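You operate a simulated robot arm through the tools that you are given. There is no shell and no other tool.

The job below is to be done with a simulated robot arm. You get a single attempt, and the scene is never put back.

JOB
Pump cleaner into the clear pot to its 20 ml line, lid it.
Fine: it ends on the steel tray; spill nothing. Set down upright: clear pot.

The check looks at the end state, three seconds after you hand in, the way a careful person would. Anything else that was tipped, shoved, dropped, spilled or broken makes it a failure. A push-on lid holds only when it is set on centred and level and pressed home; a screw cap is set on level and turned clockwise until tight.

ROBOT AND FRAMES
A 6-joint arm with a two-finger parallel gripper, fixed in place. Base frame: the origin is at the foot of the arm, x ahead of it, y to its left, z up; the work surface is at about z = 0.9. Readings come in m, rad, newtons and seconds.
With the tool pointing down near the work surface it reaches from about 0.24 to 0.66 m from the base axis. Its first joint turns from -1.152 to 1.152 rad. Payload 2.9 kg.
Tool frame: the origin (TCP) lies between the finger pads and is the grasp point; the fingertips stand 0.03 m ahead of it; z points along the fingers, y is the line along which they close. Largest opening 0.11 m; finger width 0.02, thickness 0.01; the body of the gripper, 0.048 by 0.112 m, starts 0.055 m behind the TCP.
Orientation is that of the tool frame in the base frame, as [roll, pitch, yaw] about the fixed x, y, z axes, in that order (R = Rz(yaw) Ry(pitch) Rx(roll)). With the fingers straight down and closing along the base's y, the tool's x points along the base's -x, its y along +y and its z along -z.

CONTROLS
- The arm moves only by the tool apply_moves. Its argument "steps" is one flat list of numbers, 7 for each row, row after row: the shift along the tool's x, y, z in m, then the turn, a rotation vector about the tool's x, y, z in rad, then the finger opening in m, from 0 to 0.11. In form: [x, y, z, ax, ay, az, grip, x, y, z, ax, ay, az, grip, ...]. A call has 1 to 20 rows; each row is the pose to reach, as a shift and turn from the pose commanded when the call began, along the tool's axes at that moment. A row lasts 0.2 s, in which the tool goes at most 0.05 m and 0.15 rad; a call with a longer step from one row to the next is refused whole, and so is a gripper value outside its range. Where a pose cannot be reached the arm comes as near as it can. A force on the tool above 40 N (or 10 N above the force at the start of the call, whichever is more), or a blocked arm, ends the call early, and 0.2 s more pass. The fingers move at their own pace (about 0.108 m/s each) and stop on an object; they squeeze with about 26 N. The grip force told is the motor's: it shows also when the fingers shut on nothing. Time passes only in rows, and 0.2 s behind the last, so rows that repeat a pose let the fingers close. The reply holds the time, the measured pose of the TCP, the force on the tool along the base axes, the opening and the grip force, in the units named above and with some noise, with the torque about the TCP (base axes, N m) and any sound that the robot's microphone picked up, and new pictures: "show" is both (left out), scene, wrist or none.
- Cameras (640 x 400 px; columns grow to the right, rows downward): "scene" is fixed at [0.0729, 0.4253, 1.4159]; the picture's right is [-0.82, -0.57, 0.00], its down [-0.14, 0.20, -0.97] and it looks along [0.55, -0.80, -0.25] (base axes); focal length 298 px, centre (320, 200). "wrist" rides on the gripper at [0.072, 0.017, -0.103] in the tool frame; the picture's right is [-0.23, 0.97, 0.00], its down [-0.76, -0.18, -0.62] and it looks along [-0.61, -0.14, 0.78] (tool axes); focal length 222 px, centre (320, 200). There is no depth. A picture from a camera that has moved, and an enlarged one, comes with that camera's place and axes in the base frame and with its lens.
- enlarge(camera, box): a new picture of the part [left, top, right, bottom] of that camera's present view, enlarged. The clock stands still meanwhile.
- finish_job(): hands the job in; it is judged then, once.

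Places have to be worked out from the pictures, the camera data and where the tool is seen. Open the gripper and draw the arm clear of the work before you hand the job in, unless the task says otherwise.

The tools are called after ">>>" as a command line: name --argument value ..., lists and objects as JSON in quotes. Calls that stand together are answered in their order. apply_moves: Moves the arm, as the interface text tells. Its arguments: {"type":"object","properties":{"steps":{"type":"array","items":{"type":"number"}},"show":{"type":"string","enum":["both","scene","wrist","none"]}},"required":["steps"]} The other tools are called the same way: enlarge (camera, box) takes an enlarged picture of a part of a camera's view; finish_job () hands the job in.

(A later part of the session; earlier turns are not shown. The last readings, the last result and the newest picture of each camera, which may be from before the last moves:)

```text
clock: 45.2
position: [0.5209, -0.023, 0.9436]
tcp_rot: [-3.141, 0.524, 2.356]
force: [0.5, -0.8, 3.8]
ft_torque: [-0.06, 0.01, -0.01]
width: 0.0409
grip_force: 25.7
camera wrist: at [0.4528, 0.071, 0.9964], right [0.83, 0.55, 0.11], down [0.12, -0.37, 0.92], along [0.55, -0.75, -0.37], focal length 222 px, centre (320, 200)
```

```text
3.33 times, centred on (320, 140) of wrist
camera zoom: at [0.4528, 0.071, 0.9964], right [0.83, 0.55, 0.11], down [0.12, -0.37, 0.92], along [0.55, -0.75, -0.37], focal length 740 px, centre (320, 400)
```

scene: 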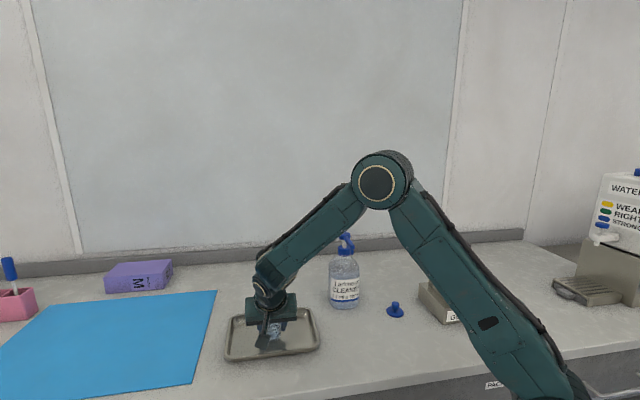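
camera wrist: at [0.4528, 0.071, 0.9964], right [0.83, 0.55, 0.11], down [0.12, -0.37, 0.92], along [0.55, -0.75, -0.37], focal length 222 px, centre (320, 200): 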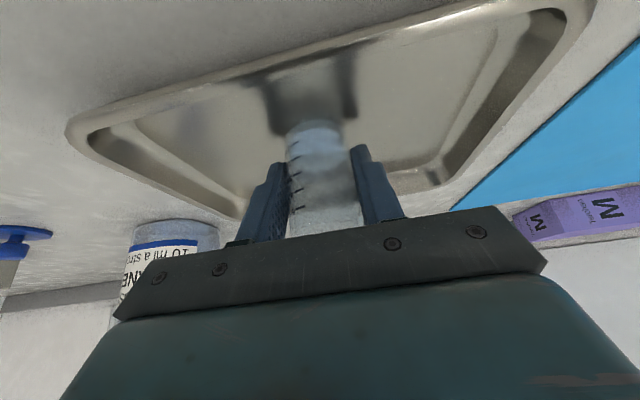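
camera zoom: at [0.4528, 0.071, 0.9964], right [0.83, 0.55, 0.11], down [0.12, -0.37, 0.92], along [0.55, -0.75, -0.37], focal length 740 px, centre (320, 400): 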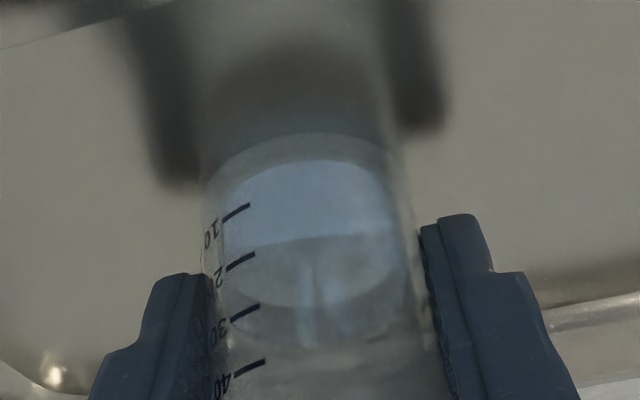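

Contact with the tray floor (≈4 N up). I release the pot and retreat along the tool axis, up and back, staying clear of the tray rim.

>>> apply_moves --steps '[-0.0003, 0, -0.0005, 0, 0, 0, 0.02, -0.0003, 0, -0.0005, 0, 0, 0, 0.05, -0.0003, 0, -0.0005, 0, 0, 0, 0.07, -0.0003, 0, -0.0005, 0, 0, 0, 0.07, 0, 0, -0.02, 0, 0, 0, 0.07, 0, 0, -0.05, 0, 0, 0, 0.07, 0, 0, -0.09, 0, 0, 0, 0.07, 0, 0, -0.13, 0, 0, 0, 0.07, 0, 0, -0.16, 0, 0, 0, 0.07, 0, 0, -0.16, 0, 0, 0, 0.07]'

>>> enlarge --camera "scene" --box '[210, 260, 330, 380]'

>>> enlarge --camera "wrist" --box '[220, 30, 420, 210]'

```text
clock: 47.4
position: [0.4633, 0.0351, 1.0811]
tcp_rot: [-3.139, 0.525, 2.358]
force: [0.2, 0.0, -0.1]
ft_torque: [0.02, 0.01, 0.0]
width: 0.0701
grip_force: 0.0
camera wrist: at [0.3948, 0.1283, 1.1343], right [0.83, 0.55, 0.11], down [0.12, -0.37, 0.92], along [0.55, -0.75, -0.37], focal length 222 px, centre (320, 200)
```

scene: 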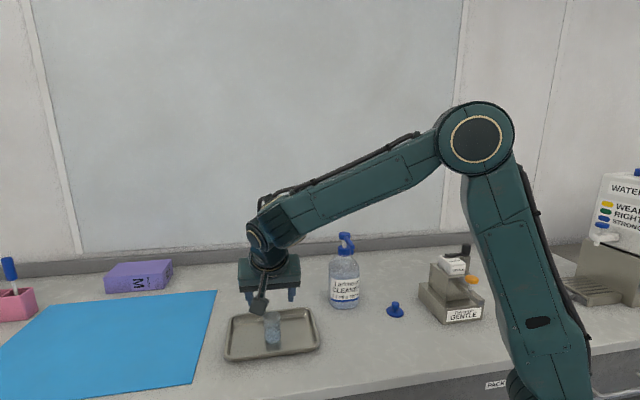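
wrist: 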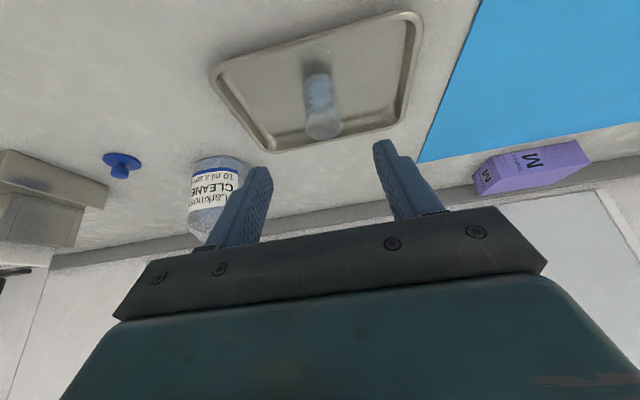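

```text
3.33 times, centred on (270, 320) of scene
camera zoom: at [0.0729, 0.4253, 1.4159], right [-0.82, -0.57, 0.0], down [-0.14, 0.2, -0.97], along [0.55, -0.8, -0.25], focal length 994 px, centre (487, -200)
```

zoom: 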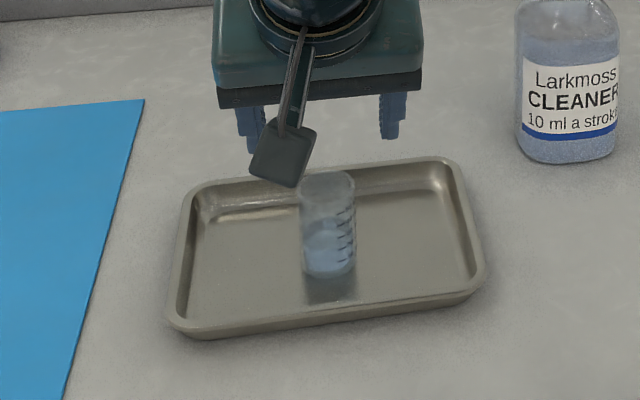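

```text
2.22 times, centred on (320, 120) of wrist
camera zoom: at [0.3948, 0.1283, 1.1343], right [0.83, 0.55, 0.11], down [0.12, -0.37, 0.92], along [0.55, -0.75, -0.37], focal length 494 px, centre (320, 378)
```

zoom: 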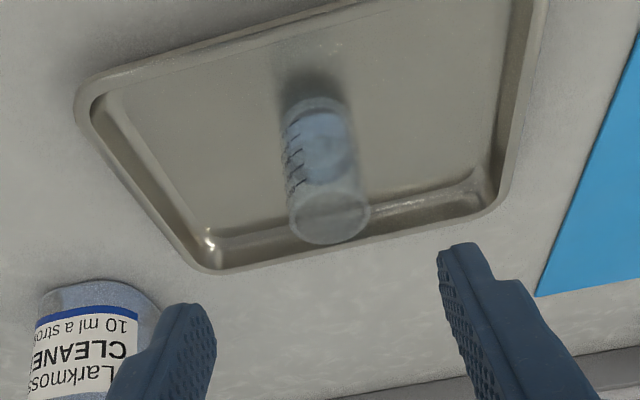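

The pot stands upright near the tray's centre with the level intact. I straighten the tool, rise to z≈1.19 and travel to above the lid.

>>> apply_moves --steps '[-0.0138, 0, -0.0238, 0, 0.1309, 0, 0.07, -0.0275, 0, -0.0476, 0, 0.2618, 0, 0.07, -0.0413, 0, -0.0715, 0, 0.3927, 0, 0.07, -0.055, 0, -0.0953, 0, 0.5236, 0, 0.07, -0.0697, -0.0425, -0.0868, 0, 0.5236, 0, 0.07, -0.0844, -0.0849, -0.0783, 0, 0.5236, 0, 0.07, -0.0991, -0.1274, -0.0698, 0, 0.5236, 0, 0.07, -0.1138, -0.1698, -0.0613, 0, 0.5236, 0, 0.07, -0.1285, -0.2123, -0.0529, 0, 0.5236, 0, 0.07, -0.1431, -0.2548, -0.0444, 0, 0.5236, 0, 0.07, -0.1578, -0.2972, -0.0359, 0, 0.5236, 0, 0.07, -0.1725, -0.3397, -0.0274, 0, 0.5236, 0, 0.07, -0.1725, -0.3397, -0.0274, 0, 0.5236, 0, 0.07]'

>>> enlarge --camera "wrist" --box '[250, 40, 390, 170]'

```text
clock: 50.2
position: [0.3193, -0.3009, 1.1927]
tcp_rot: [3.141, -0.001, 2.357]
force: [0.7, -1.5, -0.1]
ft_torque: [-0.03, 0.0, -0.01]
width: 0.0701
grip_force: 0.1
camera wrist: at [0.2795, -0.2374, 1.2955], right [0.85, 0.53, 0.0], down [0.41, -0.66, 0.62], along [0.33, -0.53, -0.78], focal length 222 px, centre (320, 200)
```

scene: 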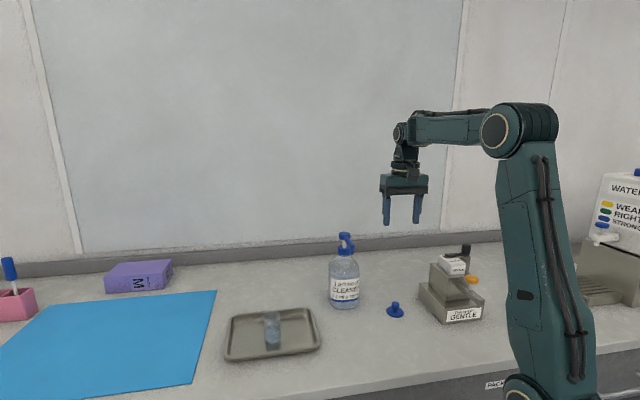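
wrist: 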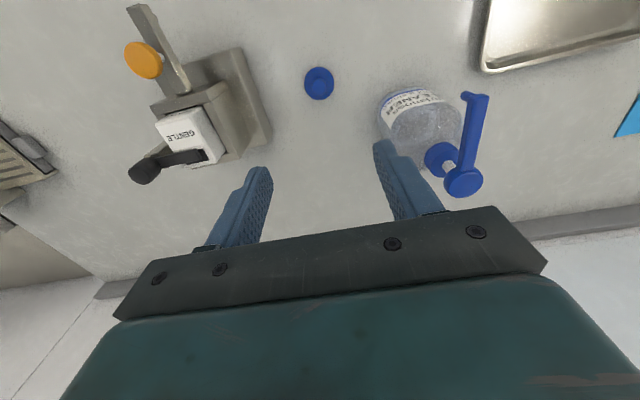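

```text
3.08 times, centred on (320, 105) of wrist
camera zoom: at [0.2795, -0.2374, 1.2955], right [0.85, 0.53, 0.0], down [0.41, -0.66, 0.62], along [0.33, -0.53, -0.78], focal length 684 px, centre (320, 492)
```

zoom: 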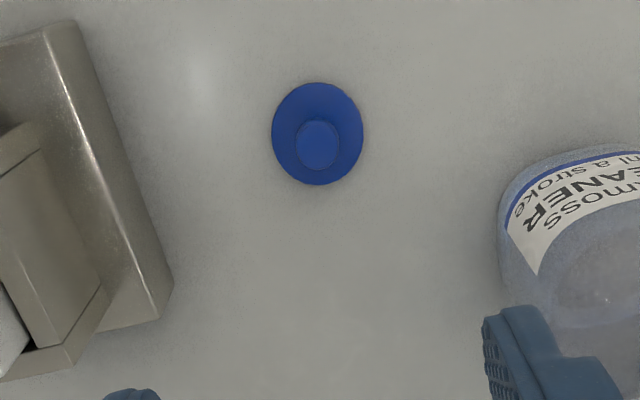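

Lid measured at ≈[0.319,-0.303], knob top ≈0.928, almost exactly under the TCP. I descend to z≈1.0 and look again.

>>> apply_moves --steps '[0, -0.001, 0.038, 0, 0, 0, 0.06, 0, -0.001, 0.076, 0, 0, 0, 0.055, 0, -0.001, 0.114, 0, 0, 0, 0.05, 0, -0.001, 0.152, 0, 0, 0, 0.05, 0, -0.001, 0.19, 0, 0, 0, 0.05, 0, -0.001, 0.19, 0, 0, 0, 0.05]'

>>> enlarge --camera "wrist" --box '[250, 80, 390, 210]'

>>> enlarge --camera "scene" --box '[360, 250, 440, 330]'

```text
clock: 51.6
position: [0.3202, -0.3026, 1.0003]
tcp_rot: [-3.141, 0.001, 2.356]
force: [-0.1, -0.1, -0.4]
ft_torque: [0.0, 0.02, 0.01]
width: 0.0503
grip_force: 0.2
camera wrist: at [0.28, -0.2381, 1.1034], right [0.85, 0.53, 0.0], down [0.41, -0.66, 0.62], along [0.33, -0.53, -0.78], focal length 222 px, centre (320, 200)
```

scene: 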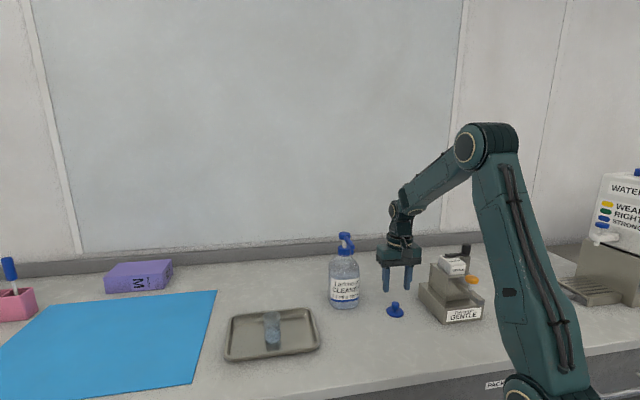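
wrist: 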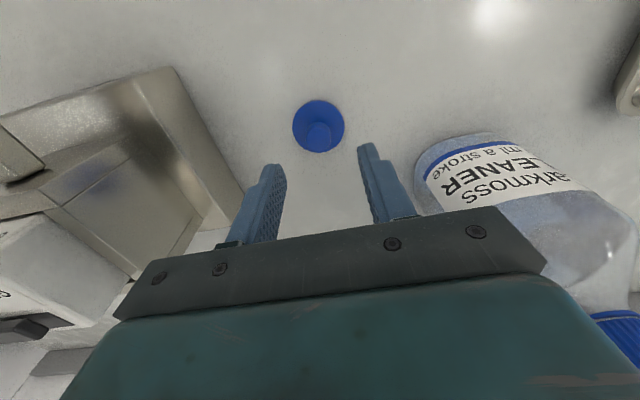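

```text
3.08 times, centred on (320, 145) of wrist
camera zoom: at [0.28, -0.2381, 1.1034], right [0.85, 0.53, 0.0], down [0.41, -0.66, 0.62], along [0.33, -0.53, -0.78], focal length 684 px, centre (320, 369)
```

zoom: 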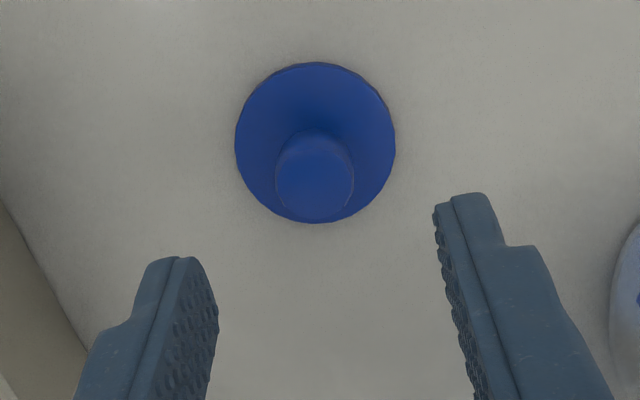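

```text
5.00 times, centred on (400, 290) of scene
camera zoom: at [0.0729, 0.4253, 1.4159], right [-0.82, -0.57, 0.0], down [-0.14, 0.2, -0.97], along [0.55, -0.8, -0.25], focal length 1491 px, centre (-80, -250)
```

zoom: 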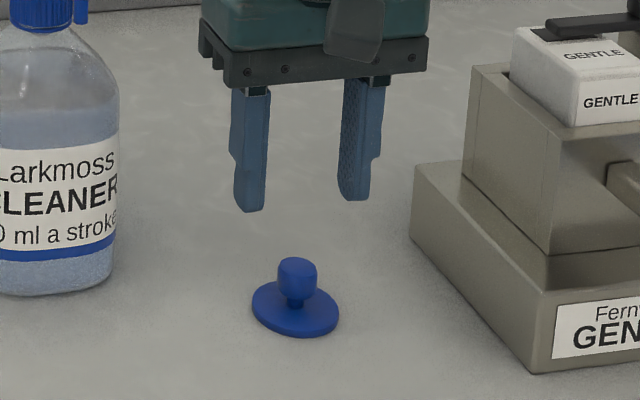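

The knob (≈21 mm wide) is centred between the fingers to about 1 mm. I descend until the fingertips are just above the flange.

>>> apply_moves --steps '[0, -0.001, 0.02, 0, 0, 0, 0.05, 0, -0.001, 0.04, 0, 0, 0, 0.05, 0, -0.001, 0.054, 0, 0, 0, 0.05, 0, -0.001, 0.0606, 0, 0, 0, 0.05, 0, -0.001, 0.0606, 0, 0, 0, 0.05]'

>>> enlarge --camera "wrist" --box '[250, 120, 390, 230]'

>>> enlarge --camera "scene" --box '[360, 260, 440, 330]'

```text
clock: 52.8
position: [0.3186, -0.3028, 0.9404]
tcp_rot: [3.141, 0.001, 2.356]
force: [-0.3, 0.2, -0.4]
ft_torque: [-0.01, -0.01, -0.04]
width: 0.0498
grip_force: 0.1
camera wrist: at [0.2795, -0.239, 1.0437], right [0.85, 0.53, 0.0], down [0.41, -0.66, 0.62], along [0.33, -0.53, -0.78], focal length 222 px, centre (320, 200)
```

scene: 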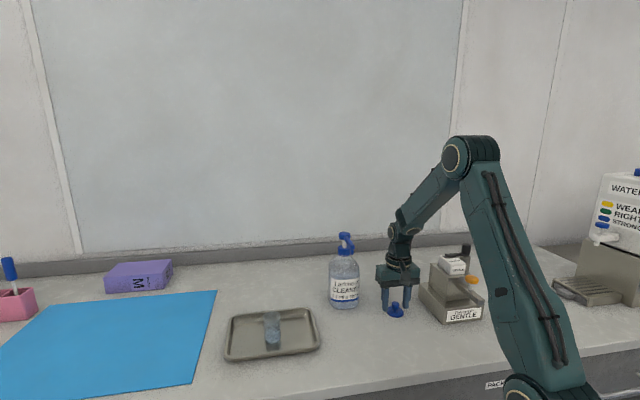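
wrist: 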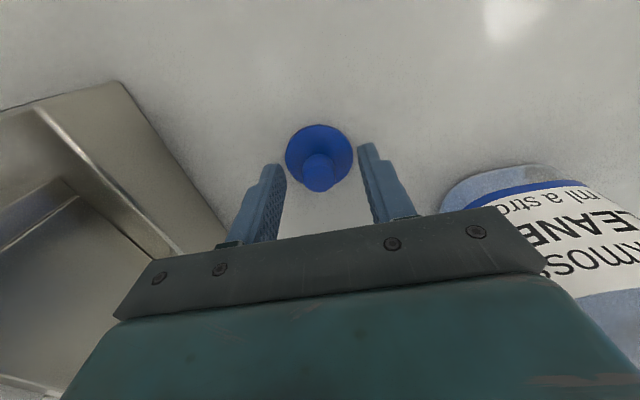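

```text
3.64 times, centred on (320, 175) of wrist
camera zoom: at [0.2795, -0.239, 1.0437], right [0.85, 0.53, 0.0], down [0.41, -0.66, 0.62], along [0.33, -0.53, -0.78], focal length 808 px, centre (320, 291)
```

zoom: 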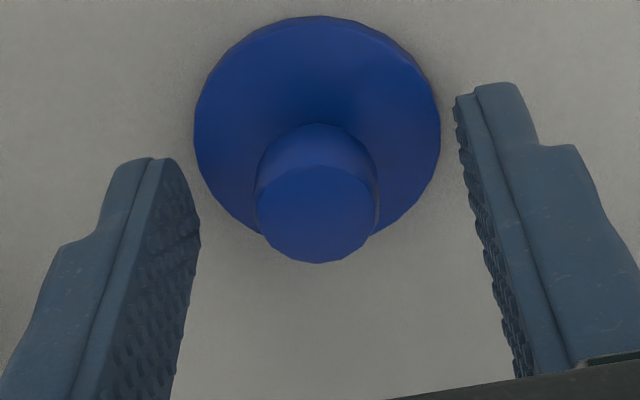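

```text
5.71 times, centred on (400, 295) of scene
camera zoom: at [0.0729, 0.4253, 1.4159], right [-0.82, -0.57, 0.0], down [-0.14, 0.2, -0.97], along [0.55, -0.8, -0.25], focal length 1704 px, centre (-137, -343)
```

zoom: 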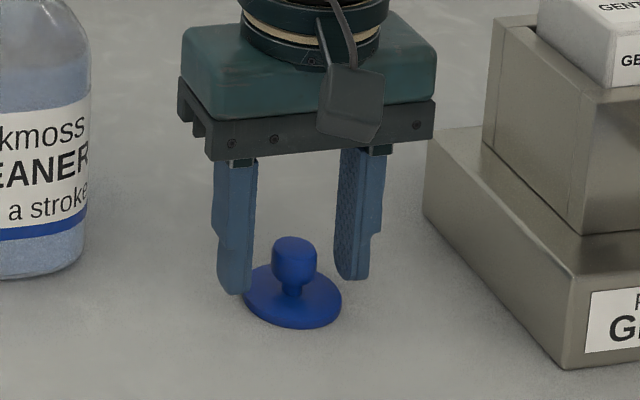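

The knob sits within ~1–2 mm of the finger centre. I close on it.

>>> apply_moves --steps '[0, 0, 0, 0, 0, 0, 0.035, 0, 0, 0, 0, 0, 0, 0.025, 0, 0, 0, 0, 0, 0, 0.01, 0, 0, 0, 0, 0, 0, 0.005, 0, 0, 0, 0, 0, 0, 0.005]'

>>> enlarge --camera "wrist" --box '[250, 120, 390, 230]'

>>> enlarge --camera "scene" --box '[360, 260, 440, 330]'

```text
clock: 54.0
position: [0.3179, -0.3028, 0.9404]
tcp_rot: [-3.141, 0.001, 2.357]
force: [0.4, -0.4, 0.1]
ft_torque: [0.01, 0.01, 0.02]
width: 0.0199
grip_force: 25.8
camera wrist: at [0.2796, -0.239, 1.0438], right [0.85, 0.53, 0.0], down [0.41, -0.66, 0.62], along [0.33, -0.53, -0.78], focal length 222 px, centre (320, 200)
```

scene: 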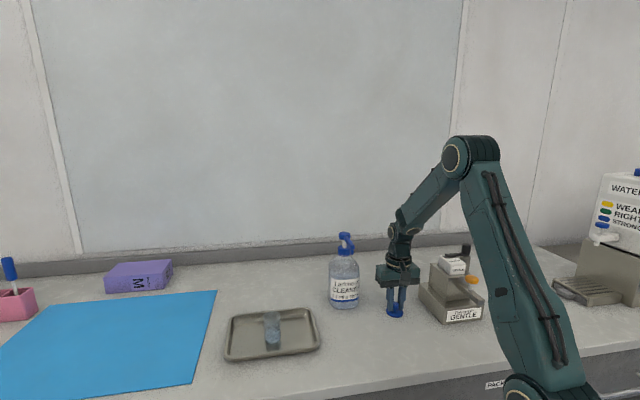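
wrist: 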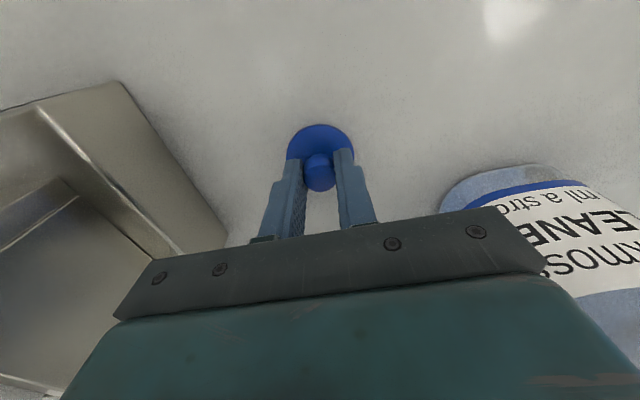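

```text
3.64 times, centred on (320, 175) of wrist
camera zoom: at [0.2796, -0.239, 1.0438], right [0.85, 0.53, 0.0], down [0.41, -0.66, 0.62], along [0.33, -0.53, -0.78], focal length 808 px, centre (320, 291)
```

zoom: 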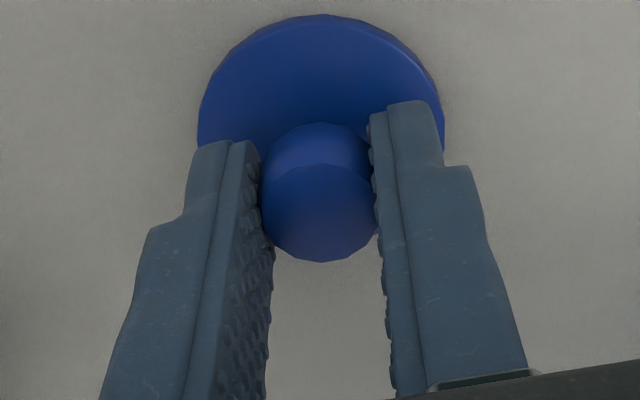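

```text
5.71 times, centred on (400, 295) of scene
camera zoom: at [0.0729, 0.4253, 1.4159], right [-0.82, -0.57, 0.0], down [-0.14, 0.2, -0.97], along [0.55, -0.8, -0.25], focal length 1704 px, centre (-137, -343)
```

zoom: 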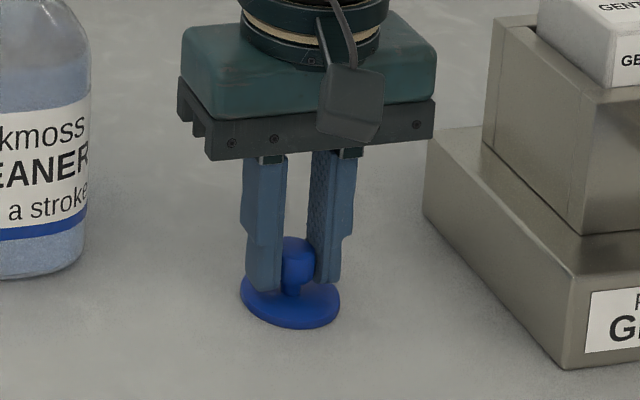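

The lid's knob is held (opening 19.9 mm). I lift it straight up well above the pump's height and check that it hangs level.

>>> apply_moves --steps '[0, 0, -0.01, 0, 0, 0, 0.005, 0, 0, -0.04, 0, 0, 0, 0.005, 0, 0, -0.08, 0, 0, 0, 0.005, 0, 0, -0.12, 0, 0, 0, 0.005, 0, 0, -0.16, 0, 0, 0, 0.005, 0, 0, -0.2, 0, 0, 0, 0.005, 0, 0, -0.24, 0, 0, 0, 0.005, 0, 0, -0.28, 0, 0, 0, 0.005, 0, 0, -0.28, 0, 0, 0, 0.005]'

>>> enlarge --camera "wrist" --box '[250, 120, 390, 230]'

>>> enlarge --camera "scene" --box '[360, 160, 440, 230]'

```text
clock: 56.0
position: [0.3186, -0.3014, 1.221]
tcp_rot: [-3.142, -0.001, 2.356]
force: [0.4, -0.4, 0.1]
ft_torque: [0.05, 0.01, -0.01]
width: 0.0201
grip_force: 26.2
camera wrist: at [0.2797, -0.2388, 1.3242], right [0.85, 0.53, 0.0], down [0.41, -0.66, 0.62], along [0.33, -0.53, -0.78], focal length 222 px, centre (320, 200)
```

scene: 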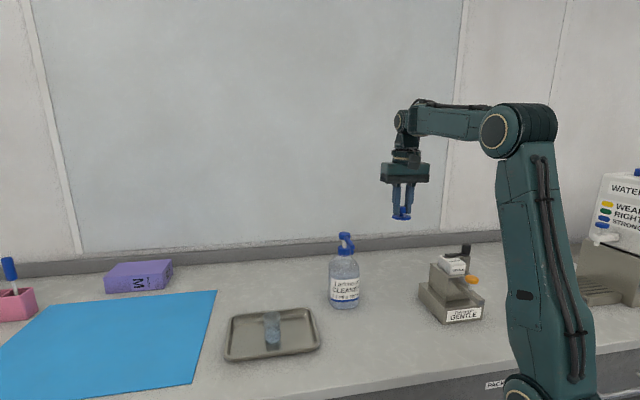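
wrist: 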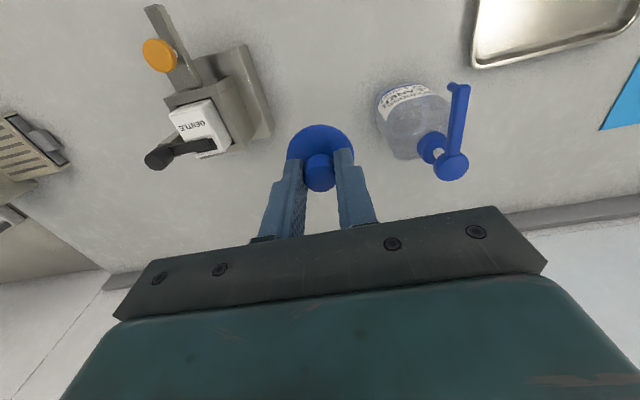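

```text
3.64 times, centred on (320, 175) of wrist
camera zoom: at [0.2797, -0.2388, 1.3242], right [0.85, 0.53, 0.0], down [0.41, -0.66, 0.62], along [0.33, -0.53, -0.78], focal length 808 px, centre (320, 291)
```

zoom: 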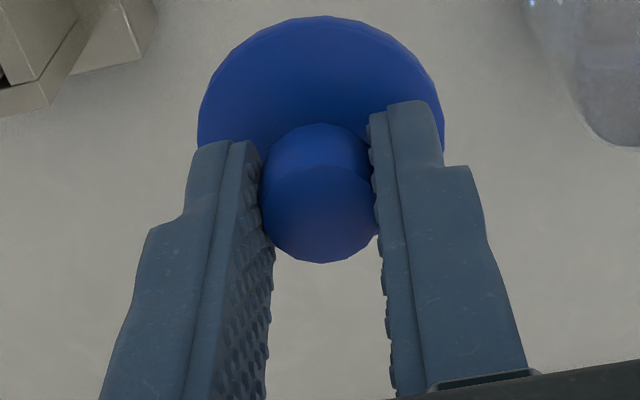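

```text
5.71 times, centred on (400, 195) of scene
camera zoom: at [0.0729, 0.4253, 1.4159], right [-0.82, -0.57, 0.0], down [-0.14, 0.2, -0.97], along [0.55, -0.8, -0.25], focal length 1704 px, centre (-137, 229)
```

zoom: 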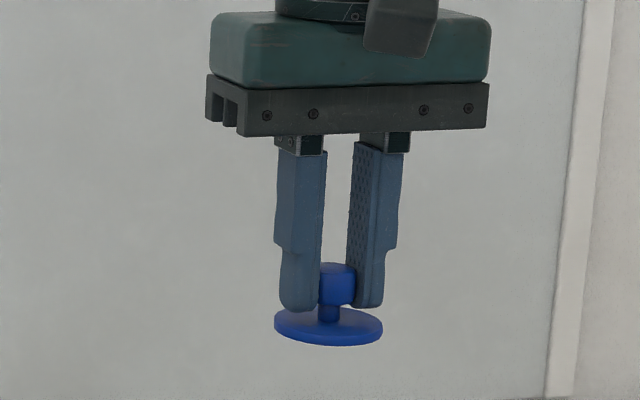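

The lid hangs level in the grip. Now I travel at z≈1.22, above the pump, to over the pot on the tray.

>>> apply_moves --steps '[0.0033, 0.0214, 0, 0, 0, 0, 0.005, 0.0093, 0.0598, 0, 0, 0, 0, 0.005, 0.016, 0.1025, 0, 0, 0, 0, 0.005, 0.0227, 0.1452, 0, 0, 0, 0, 0.005, 0.0294, 0.1879, 0, 0, 0, 0, 0.005, 0.036, 0.2307, 0, 0, 0, 0, 0.005, 0.0427, 0.2734, 0, 0, 0, 0, 0.005, 0.0494, 0.3161, 0, 0, 0, 0, 0.005, 0.0534, 0.3417, 0, 0, 0, 0, 0.005, 0.0534, 0.3417, 0, 0, 0, 0, 0.005]'

>>> enlarge --camera "wrist" --box '[240, 30, 400, 190]'

```text
clock: 58.2
position: [0.5228, -0.0222, 1.2199]
tcp_rot: [-3.142, 0.001, 2.356]
force: [-0.5, 0.5, 0.2]
ft_torque: [-0.03, 0.01, 0.01]
width: 0.0198
grip_force: 25.3
camera wrist: at [0.4843, 0.0406, 1.3243], right [0.85, 0.53, 0.0], down [0.41, -0.66, 0.62], along [0.33, -0.53, -0.78], focal length 222 px, centre (320, 200)
```

scene: 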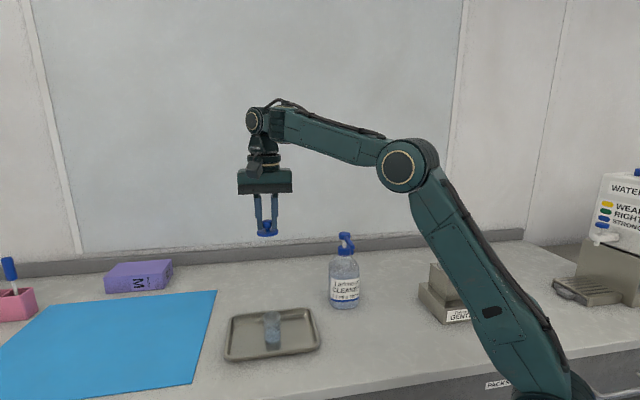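
wrist: 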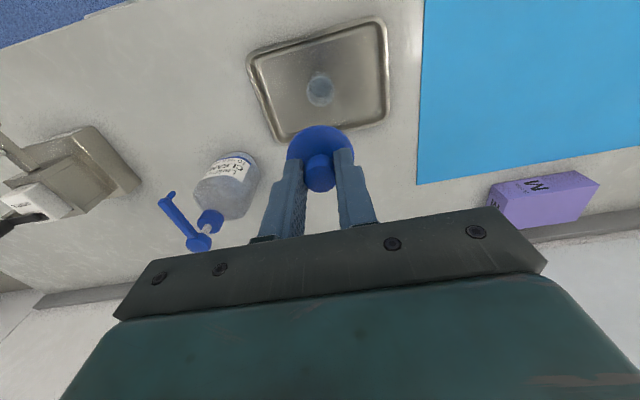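

```text
2.50 times, centred on (320, 110) of wrist
camera zoom: at [0.4843, 0.0406, 1.3243], right [0.85, 0.53, 0.0], down [0.41, -0.66, 0.62], along [0.33, -0.53, -0.78], focal length 555 px, centre (320, 425)
```

zoom: 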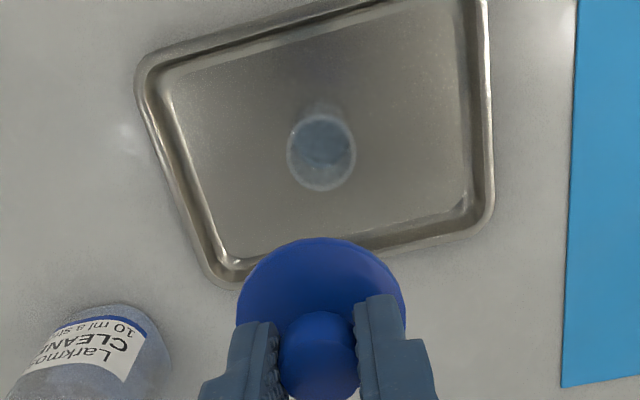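

Pot rim appears almost exactly below, perhaps 2–5 mm ahead of the lid. I descend to about 6 cm above the rim, nudging 2 mm forward, to measure the alignment better.

>>> apply_moves --steps '[-0.001, 0, 0.03, 0, 0, 0, 0.005, -0.002, 0, 0.07, 0, 0, 0, 0.005, -0.002, 0, 0.11, 0, 0, 0, 0.005, -0.002, 0, 0.135, 0, 0, 0, 0.005, -0.002, 0, 0.1465, 0, 0, 0, 0.005, -0.002, 0, 0.1465, 0, 0, 0, 0.005]'

>>> enlarge --camera "wrist" --box '[260, 80, 380, 190]'

>>> enlarge --camera "scene" --box '[230, 265, 310, 345]'

```text
clock: 59.6
position: [0.5237, -0.0244, 1.0737]
tcp_rot: [-3.14, 0.0, 2.356]
force: [0.0, -0.6, 0.2]
ft_torque: [0.03, 0.03, 0.01]
width: 0.02
grip_force: 26.1
camera wrist: at [0.4858, 0.0382, 1.1774], right [0.85, 0.53, 0.0], down [0.41, -0.66, 0.62], along [0.33, -0.53, -0.78], focal length 222 px, centre (320, 200)
```

scene: 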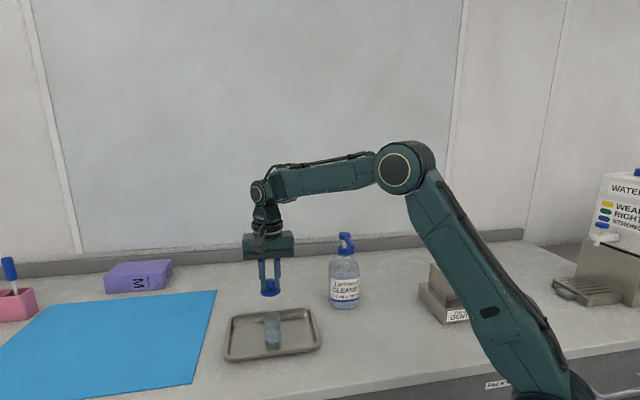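
wrist: 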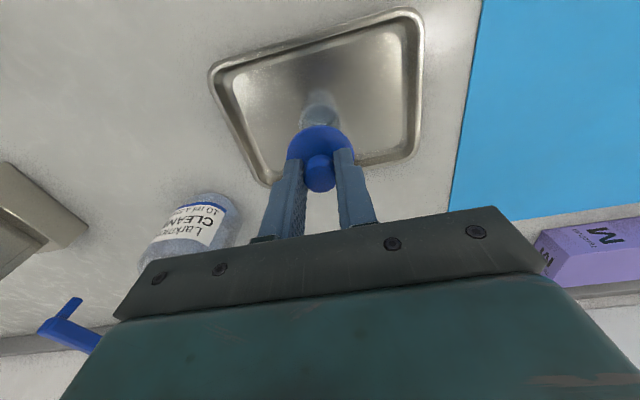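

```text
3.64 times, centred on (320, 135) of wrist
camera zoom: at [0.4858, 0.0382, 1.1774], right [0.85, 0.53, 0.0], down [0.41, -0.66, 0.62], along [0.33, -0.53, -0.78], focal length 808 px, centre (320, 436)
```

zoom: 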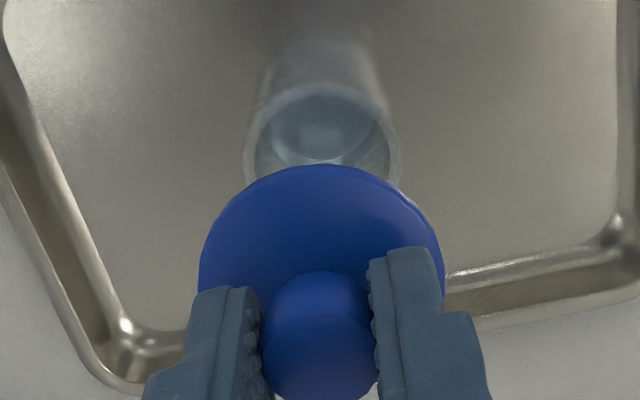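

```text
5.00 times, centred on (270, 305) of scene
camera zoom: at [0.0729, 0.4253, 1.4159], right [-0.82, -0.57, 0.0], down [-0.14, 0.2, -0.97], along [0.55, -0.8, -0.25], focal length 1491 px, centre (570, -325)
```

zoom: 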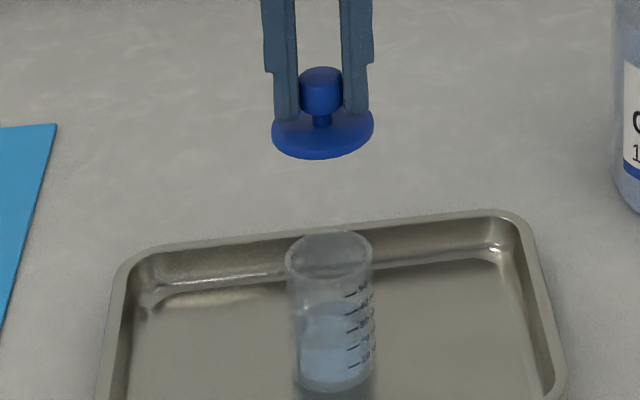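

At this height the wrist view puts the pot axis ~2 mm forward of the lid and laterally within 0.5 mm; pot diameter fits with a rim height of ≈0.9655. I correct 2 mm forward, −0.4 mm sideways, and lower to ~1.5 cm above the rim.

>>> apply_moves --steps '[-0.001, -0.0002, 0.015, 0, 0, 0, 0.005, -0.002, -0.0004, 0.03, 0, 0, 0, 0.005, -0.002, -0.0004, 0.045, 0, 0, 0, 0.005, -0.002, -0.0004, 0.053, 0, 0, 0, 0.005, -0.002, -0.0004, 0.053, 0, 0, 0, 0.005]'

>>> enlarge --camera "wrist" --box '[260, 90, 380, 200]'

>>> enlarge --camera "scene" --box '[242, 285, 302, 345]'

```text
clock: 60.8
position: [0.5251, -0.0273, 1.0213]
tcp_rot: [-3.141, -0.001, 2.356]
force: [0.1, 0.5, 0.0]
ft_torque: [-0.01, 0.01, 0.04]
width: 0.0201
grip_force: 25.7
camera wrist: at [0.4863, 0.0371, 1.1245], right [0.85, 0.53, 0.0], down [0.41, -0.66, 0.62], along [0.33, -0.53, -0.78], focal length 222 px, centre (320, 200)
```

scene: 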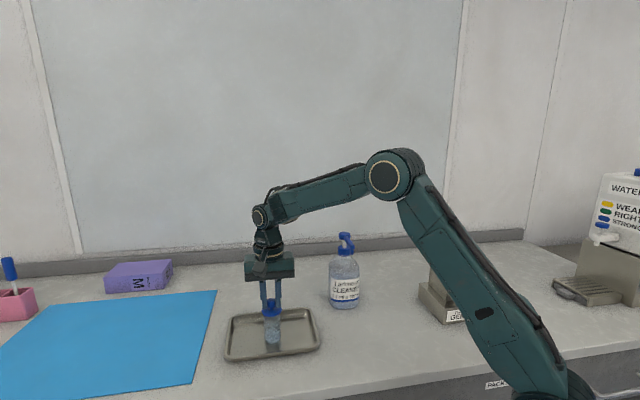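
wrist: 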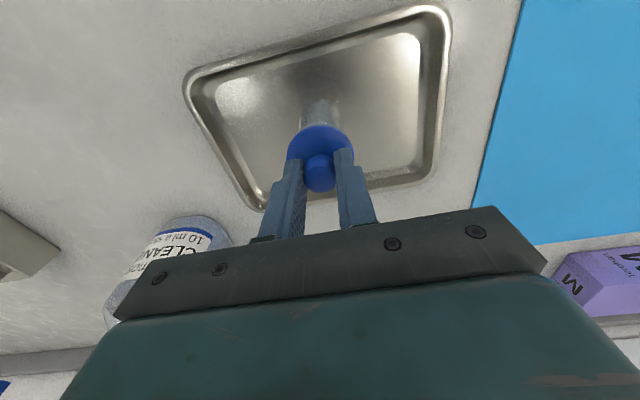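

```text
3.64 times, centred on (320, 145) of wrist
camera zoom: at [0.4863, 0.0371, 1.1245], right [0.85, 0.53, 0.0], down [0.41, -0.66, 0.62], along [0.33, -0.53, -0.78], focal length 808 px, centre (320, 400)
```

zoom: 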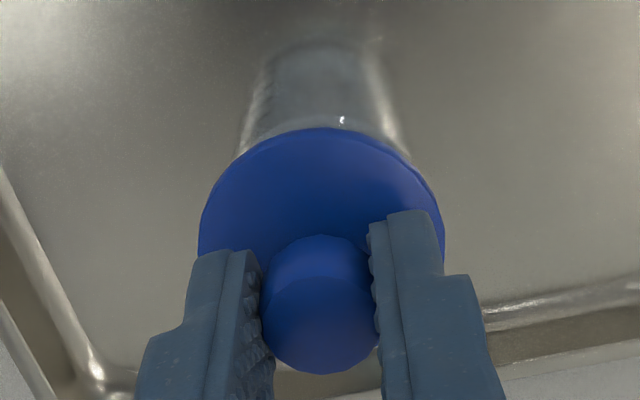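

```text
6.67 times, centred on (272, 315) of scene
camera zoom: at [0.0729, 0.4253, 1.4159], right [-0.82, -0.57, 0.0], down [-0.14, 0.2, -0.97], along [0.55, -0.8, -0.25], focal length 1988 px, centre (640, -567)
```

zoom: 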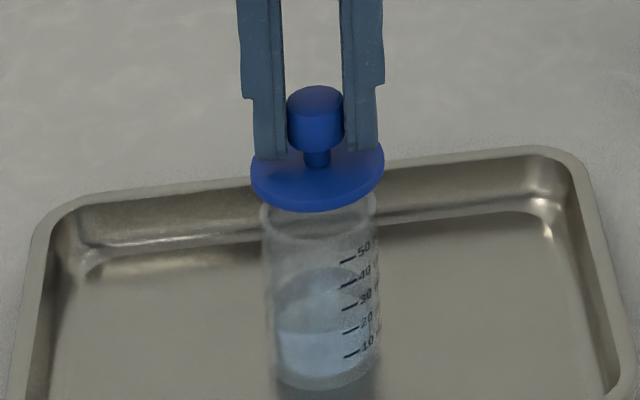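

>>> enlarge --camera "scene" --box '[257, 295, 287, 345]'

>>> enlarge --camera "wrist" --box '[280, 95, 360, 165]'

```text
8.00 times, centred on (272, 320) of scene
camera zoom: at [0.0729, 0.4253, 1.4159], right [-0.82, -0.57, 0.0], down [-0.14, 0.2, -0.97], along [0.55, -0.8, -0.25], focal length 2386 px, centre (704, -760)
```

zoom: 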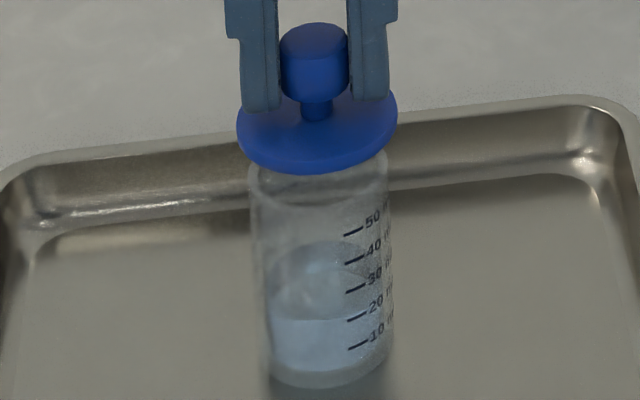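

```text
5.71 times, centred on (320, 130) of wrist
camera zoom: at [0.4863, 0.0371, 1.1245], right [0.85, 0.53, 0.0], down [0.41, -0.66, 0.62], along [0.33, -0.53, -0.78], focal length 1269 px, centre (320, 600)
```

zoom: 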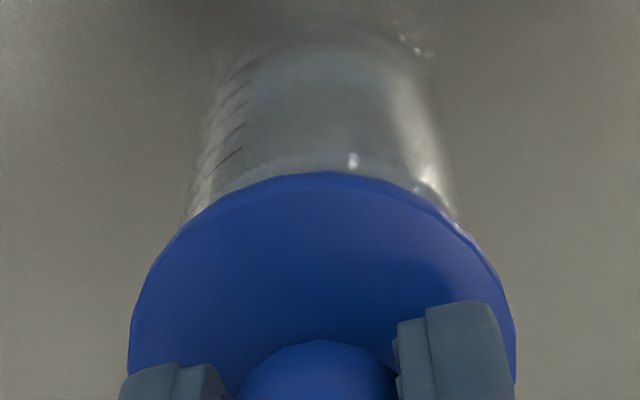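

>>> enlarge --camera "wrist" --box '[296, 108, 346, 140]'

```text
12.50 times, centred on (321, 124) of wrist
camera zoom: at [0.4863, 0.0371, 1.1245], right [0.85, 0.53, 0.0], down [0.41, -0.66, 0.62], along [0.33, -0.53, -0.78], focal length 2776 px, centre (308, 1150)
```

zoom: 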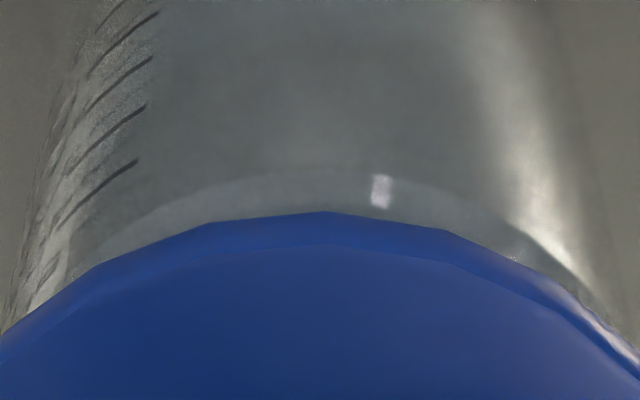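

The rim's near edge and the lid's edge line up to within about 1 mm both ways. I lower 9 mm and recheck just above the rim.

>>> apply_moves --steps '[-0.0005, 0, 0.003, 0, 0, 0, 0.005, -0.0005, 0, 0.006, 0, 0, 0, 0.005, -0.0005, 0, 0.009, 0, 0, 0, 0.005, -0.0005, 0, 0.009, 0, 0, 0, 0.005]'

>>> enlarge --camera "scene" --box '[257, 295, 287, 345]'

>>> enlarge --camera "wrist" --box '[280, 95, 360, 165]'

```text
clock: 61.8
position: [0.5252, -0.0271, 1.0114]
tcp_rot: [3.141, 0.0, 2.357]
force: [-0.4, -0.3, -0.3]
ft_torque: [-0.01, 0.01, 0.03]
width: 0.0201
grip_force: 26.2
camera wrist: at [0.4863, 0.0372, 1.1153], right [0.85, 0.53, 0.0], down [0.41, -0.66, 0.62], along [0.33, -0.53, -0.78], focal length 222 px, centre (320, 200)
```

scene: 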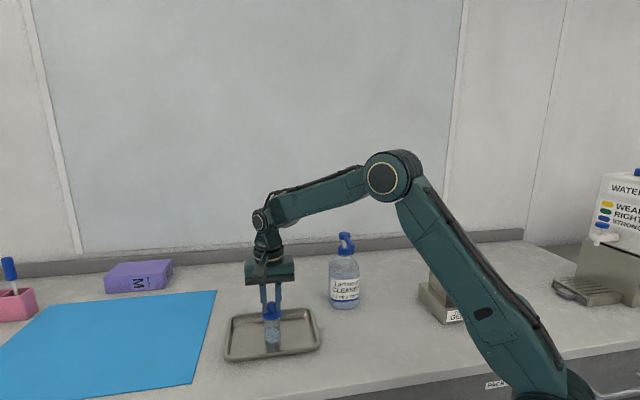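
wrist: 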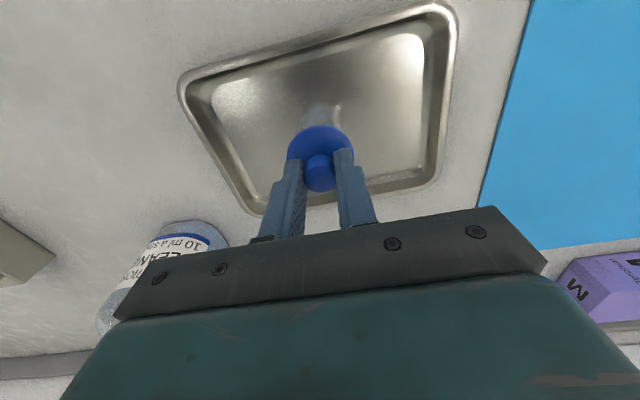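

```text
8.00 times, centred on (272, 320) of scene
camera zoom: at [0.0729, 0.4253, 1.4159], right [-0.82, -0.57, 0.0], down [-0.14, 0.2, -0.97], along [0.55, -0.8, -0.25], focal length 2386 px, centre (704, -760)
```

zoom: 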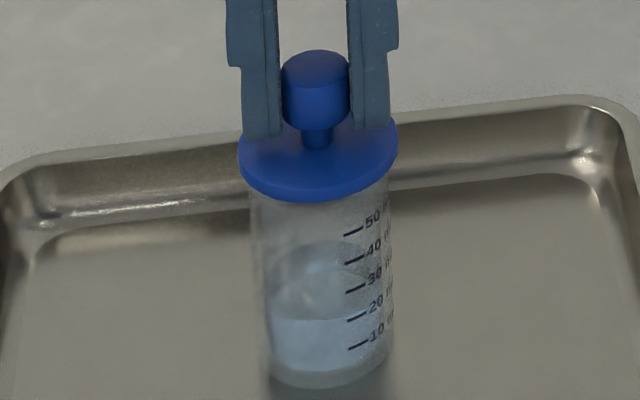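

```text
5.71 times, centred on (320, 130) of wrist
camera zoom: at [0.4863, 0.0372, 1.1153], right [0.85, 0.53, 0.0], down [0.41, -0.66, 0.62], along [0.33, -0.53, -0.78], focal length 1269 px, centre (320, 600)
```

zoom: 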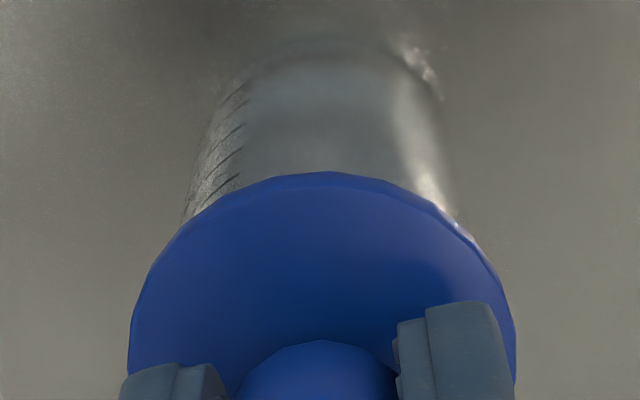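

Overhang is symmetric left and right, and the lid is only a few mm above the rim. I lower in 1 mm steps watching for contact.

>>> apply_moves --steps '[0, 0, 0.001, 0, 0, 0, 0.005, 0, 0, 0.002, 0, 0, 0, 0.005, 0, 0, 0.002, 0, 0, 0, 0.005]' --show "none"

>>> enlarge --camera "scene" --box '[257, 295, 287, 345]'

```text
clock: 62.6
position: [0.5263, -0.0275, 1.0089]
tcp_rot: [-3.141, -0.001, 2.357]
force: [-0.4, -1.0, 0.1]
ft_torque: [0.01, 0.0, 0.03]
width: 0.0202
grip_force: 25.8
```

```text
8.00 times, centred on (272, 320) of scene
camera zoom: at [0.0729, 0.4253, 1.4159], right [-0.82, -0.57, 0.0], down [-0.14, 0.2, -0.97], along [0.55, -0.8, -0.25], focal length 2386 px, centre (704, -760)
```

zoom: 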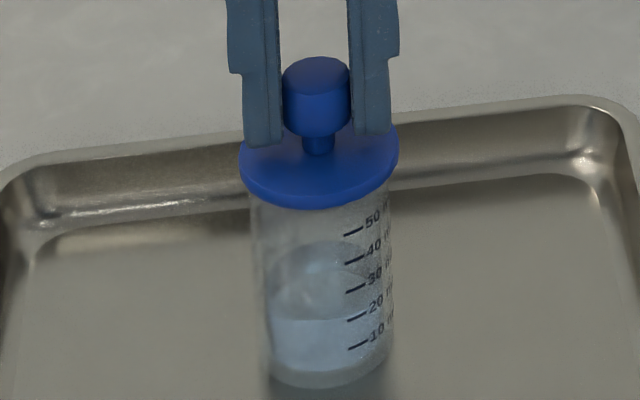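

No contact yet. I continue 1.5 mm more.

>>> apply_moves --steps '[0, 0, 0.0008, 0, 0, 0, 0.005, 0, 0, 0.0015, 0, 0, 0, 0.005, 0, 0, 0.0015, 0, 0, 0, 0.005]' --show "none"

>>> enlarge --camera "scene" --box '[257, 295, 287, 345]'

>>> enlarge --camera "wrist" --box '[280, 95, 360, 165]'

```text
clock: 63.4
position: [0.5254, -0.0271, 1.0083]
tcp_rot: [3.14, 0.0, 2.357]
force: [0.4, 0.2, 0.4]
ft_torque: [-0.01, -0.03, 0.02]
width: 0.0198
grip_force: 26.7
```

```text
8.00 times, centred on (272, 320) of scene
camera zoom: at [0.0729, 0.4253, 1.4159], right [-0.82, -0.57, 0.0], down [-0.14, 0.2, -0.97], along [0.55, -0.8, -0.25], focal length 2386 px, centre (704, -760)
```

zoom: 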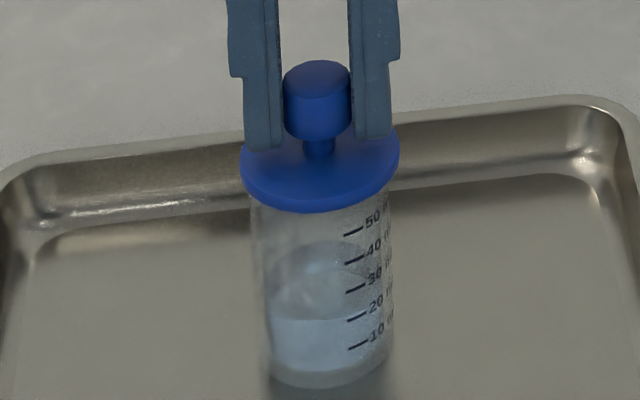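

```text
5.71 times, centred on (320, 130) of wrist
camera zoom: at [0.4865, 0.0365, 1.1114], right [0.85, 0.53, 0.0], down [0.41, -0.66, 0.62], along [0.33, -0.53, -0.78], focal length 1269 px, centre (320, 600)
```

zoom: 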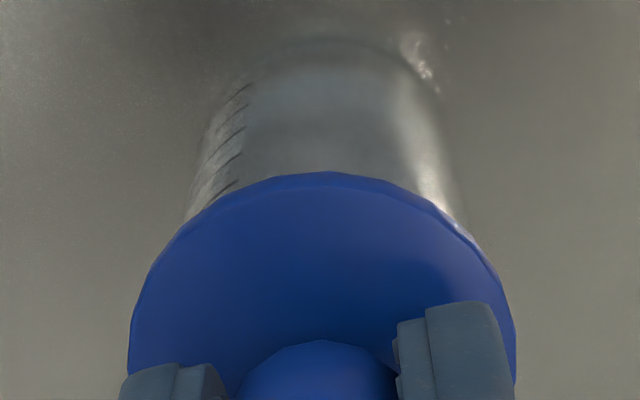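

Still centred, no contact force. Another 1.5 mm.

>>> apply_moves --steps '[0, 0, 0.0008, 0, 0, 0, 0.005, 0, 0, 0.0015, 0, 0, 0, 0.005, 0, 0, 0.0015, 0, 0, 0, 0.005]' --show "none"

>>> enlarge --camera "scene" --box '[257, 295, 287, 345]'

```text
clock: 64.2
position: [0.526, -0.028, 1.0056]
tcp_rot: [-3.141, 0.0, 2.356]
force: [-0.8, -0.3, 0.2]
ft_torque: [0.03, 0.01, 0.03]
width: 0.0202
grip_force: 26.0
```

```text
8.00 times, centred on (272, 320) of scene
camera zoom: at [0.0729, 0.4253, 1.4159], right [-0.82, -0.57, 0.0], down [-0.14, 0.2, -0.97], along [0.55, -0.8, -0.25], focal length 2386 px, centre (704, -760)
```

zoom: 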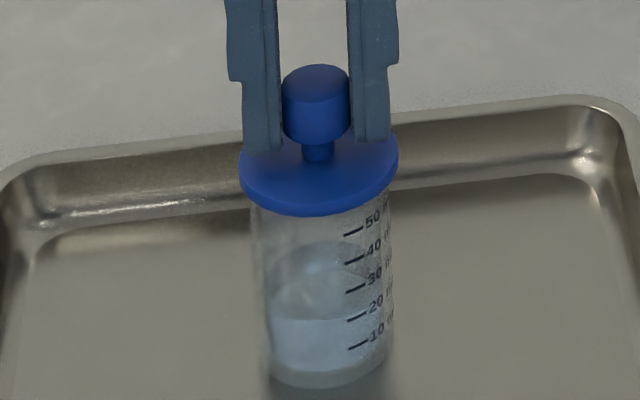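

Still free. Another 1.5 mm.

>>> apply_moves --steps '[0, 0, 0.0008, 0, 0, 0, 0.005, 0, 0, 0.0015, 0, 0, 0, 0.005, 0, 0, 0.0015, 0, 0, 0, 0.005]' --show "none"

>>> enlarge --camera "scene" --box '[257, 295, 287, 345]'

```text
clock: 65.0
position: [0.5257, -0.0276, 1.006]
tcp_rot: [3.141, 0.002, 2.359]
force: [-0.6, 1.3, 6.4]
ft_torque: [0.09, 0.05, 0.0]
width: 0.0199
grip_force: 26.2
```

```text
8.00 times, centred on (272, 320) of scene
camera zoom: at [0.0728, 0.4254, 1.4159], right [-0.82, -0.57, 0.0], down [-0.14, 0.2, -0.97], along [0.55, -0.8, -0.25], focal length 2386 px, centre (704, -760)
```

zoom: 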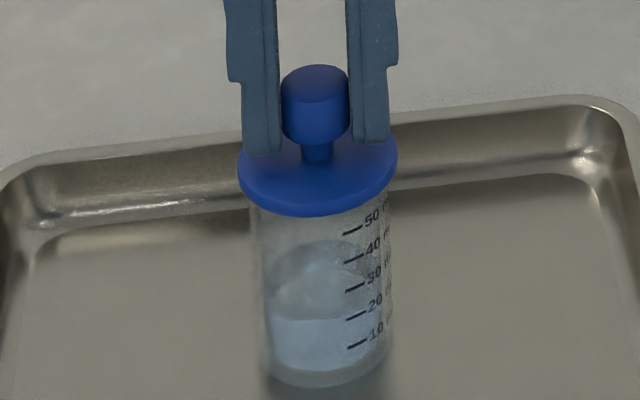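

First contact: 6.4 N up with the lid bottom at rim height (~0.9655). I look at both views for centring before pressing.

>>> enlarge --camera "wrist" --box '[285, 110, 355, 165]'

>>> enlarge --camera "scene" --box '[262, 305, 282, 325]'

```text
7.27 times, centred on (320, 138) of wrist
camera zoom: at [0.487, 0.0366, 1.1094], right [0.85, 0.53, 0.0], down [0.41, -0.66, 0.62], along [0.33, -0.53, -0.78], focal length 1615 px, centre (320, 654)
```

zoom: 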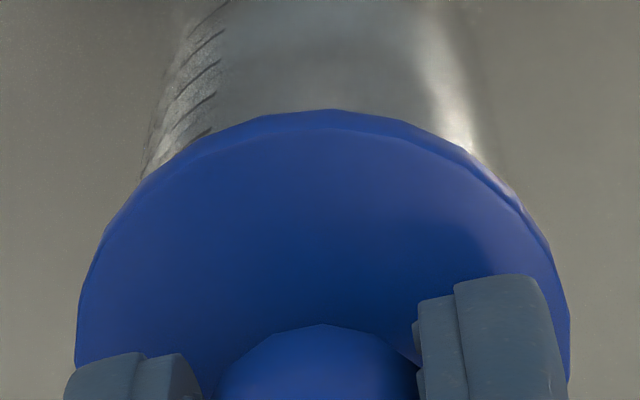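

```text
16.00 times, centred on (272, 315) of scene
camera zoom: at [0.0728, 0.4254, 1.4159], right [-0.82, -0.57, 0.0], down [-0.14, 0.2, -0.97], along [0.55, -0.8, -0.25], focal length 4772 px, centre (1088, -1640)
```

zoom: 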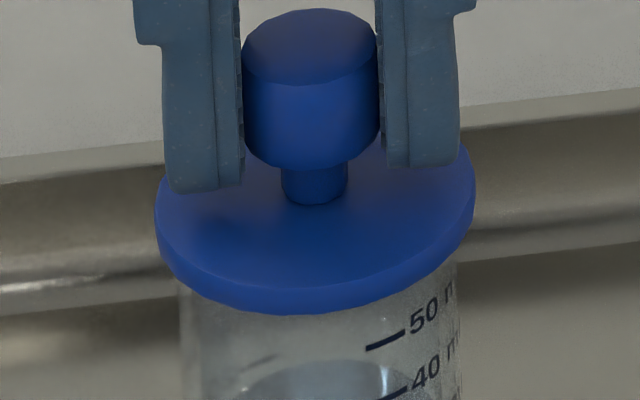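

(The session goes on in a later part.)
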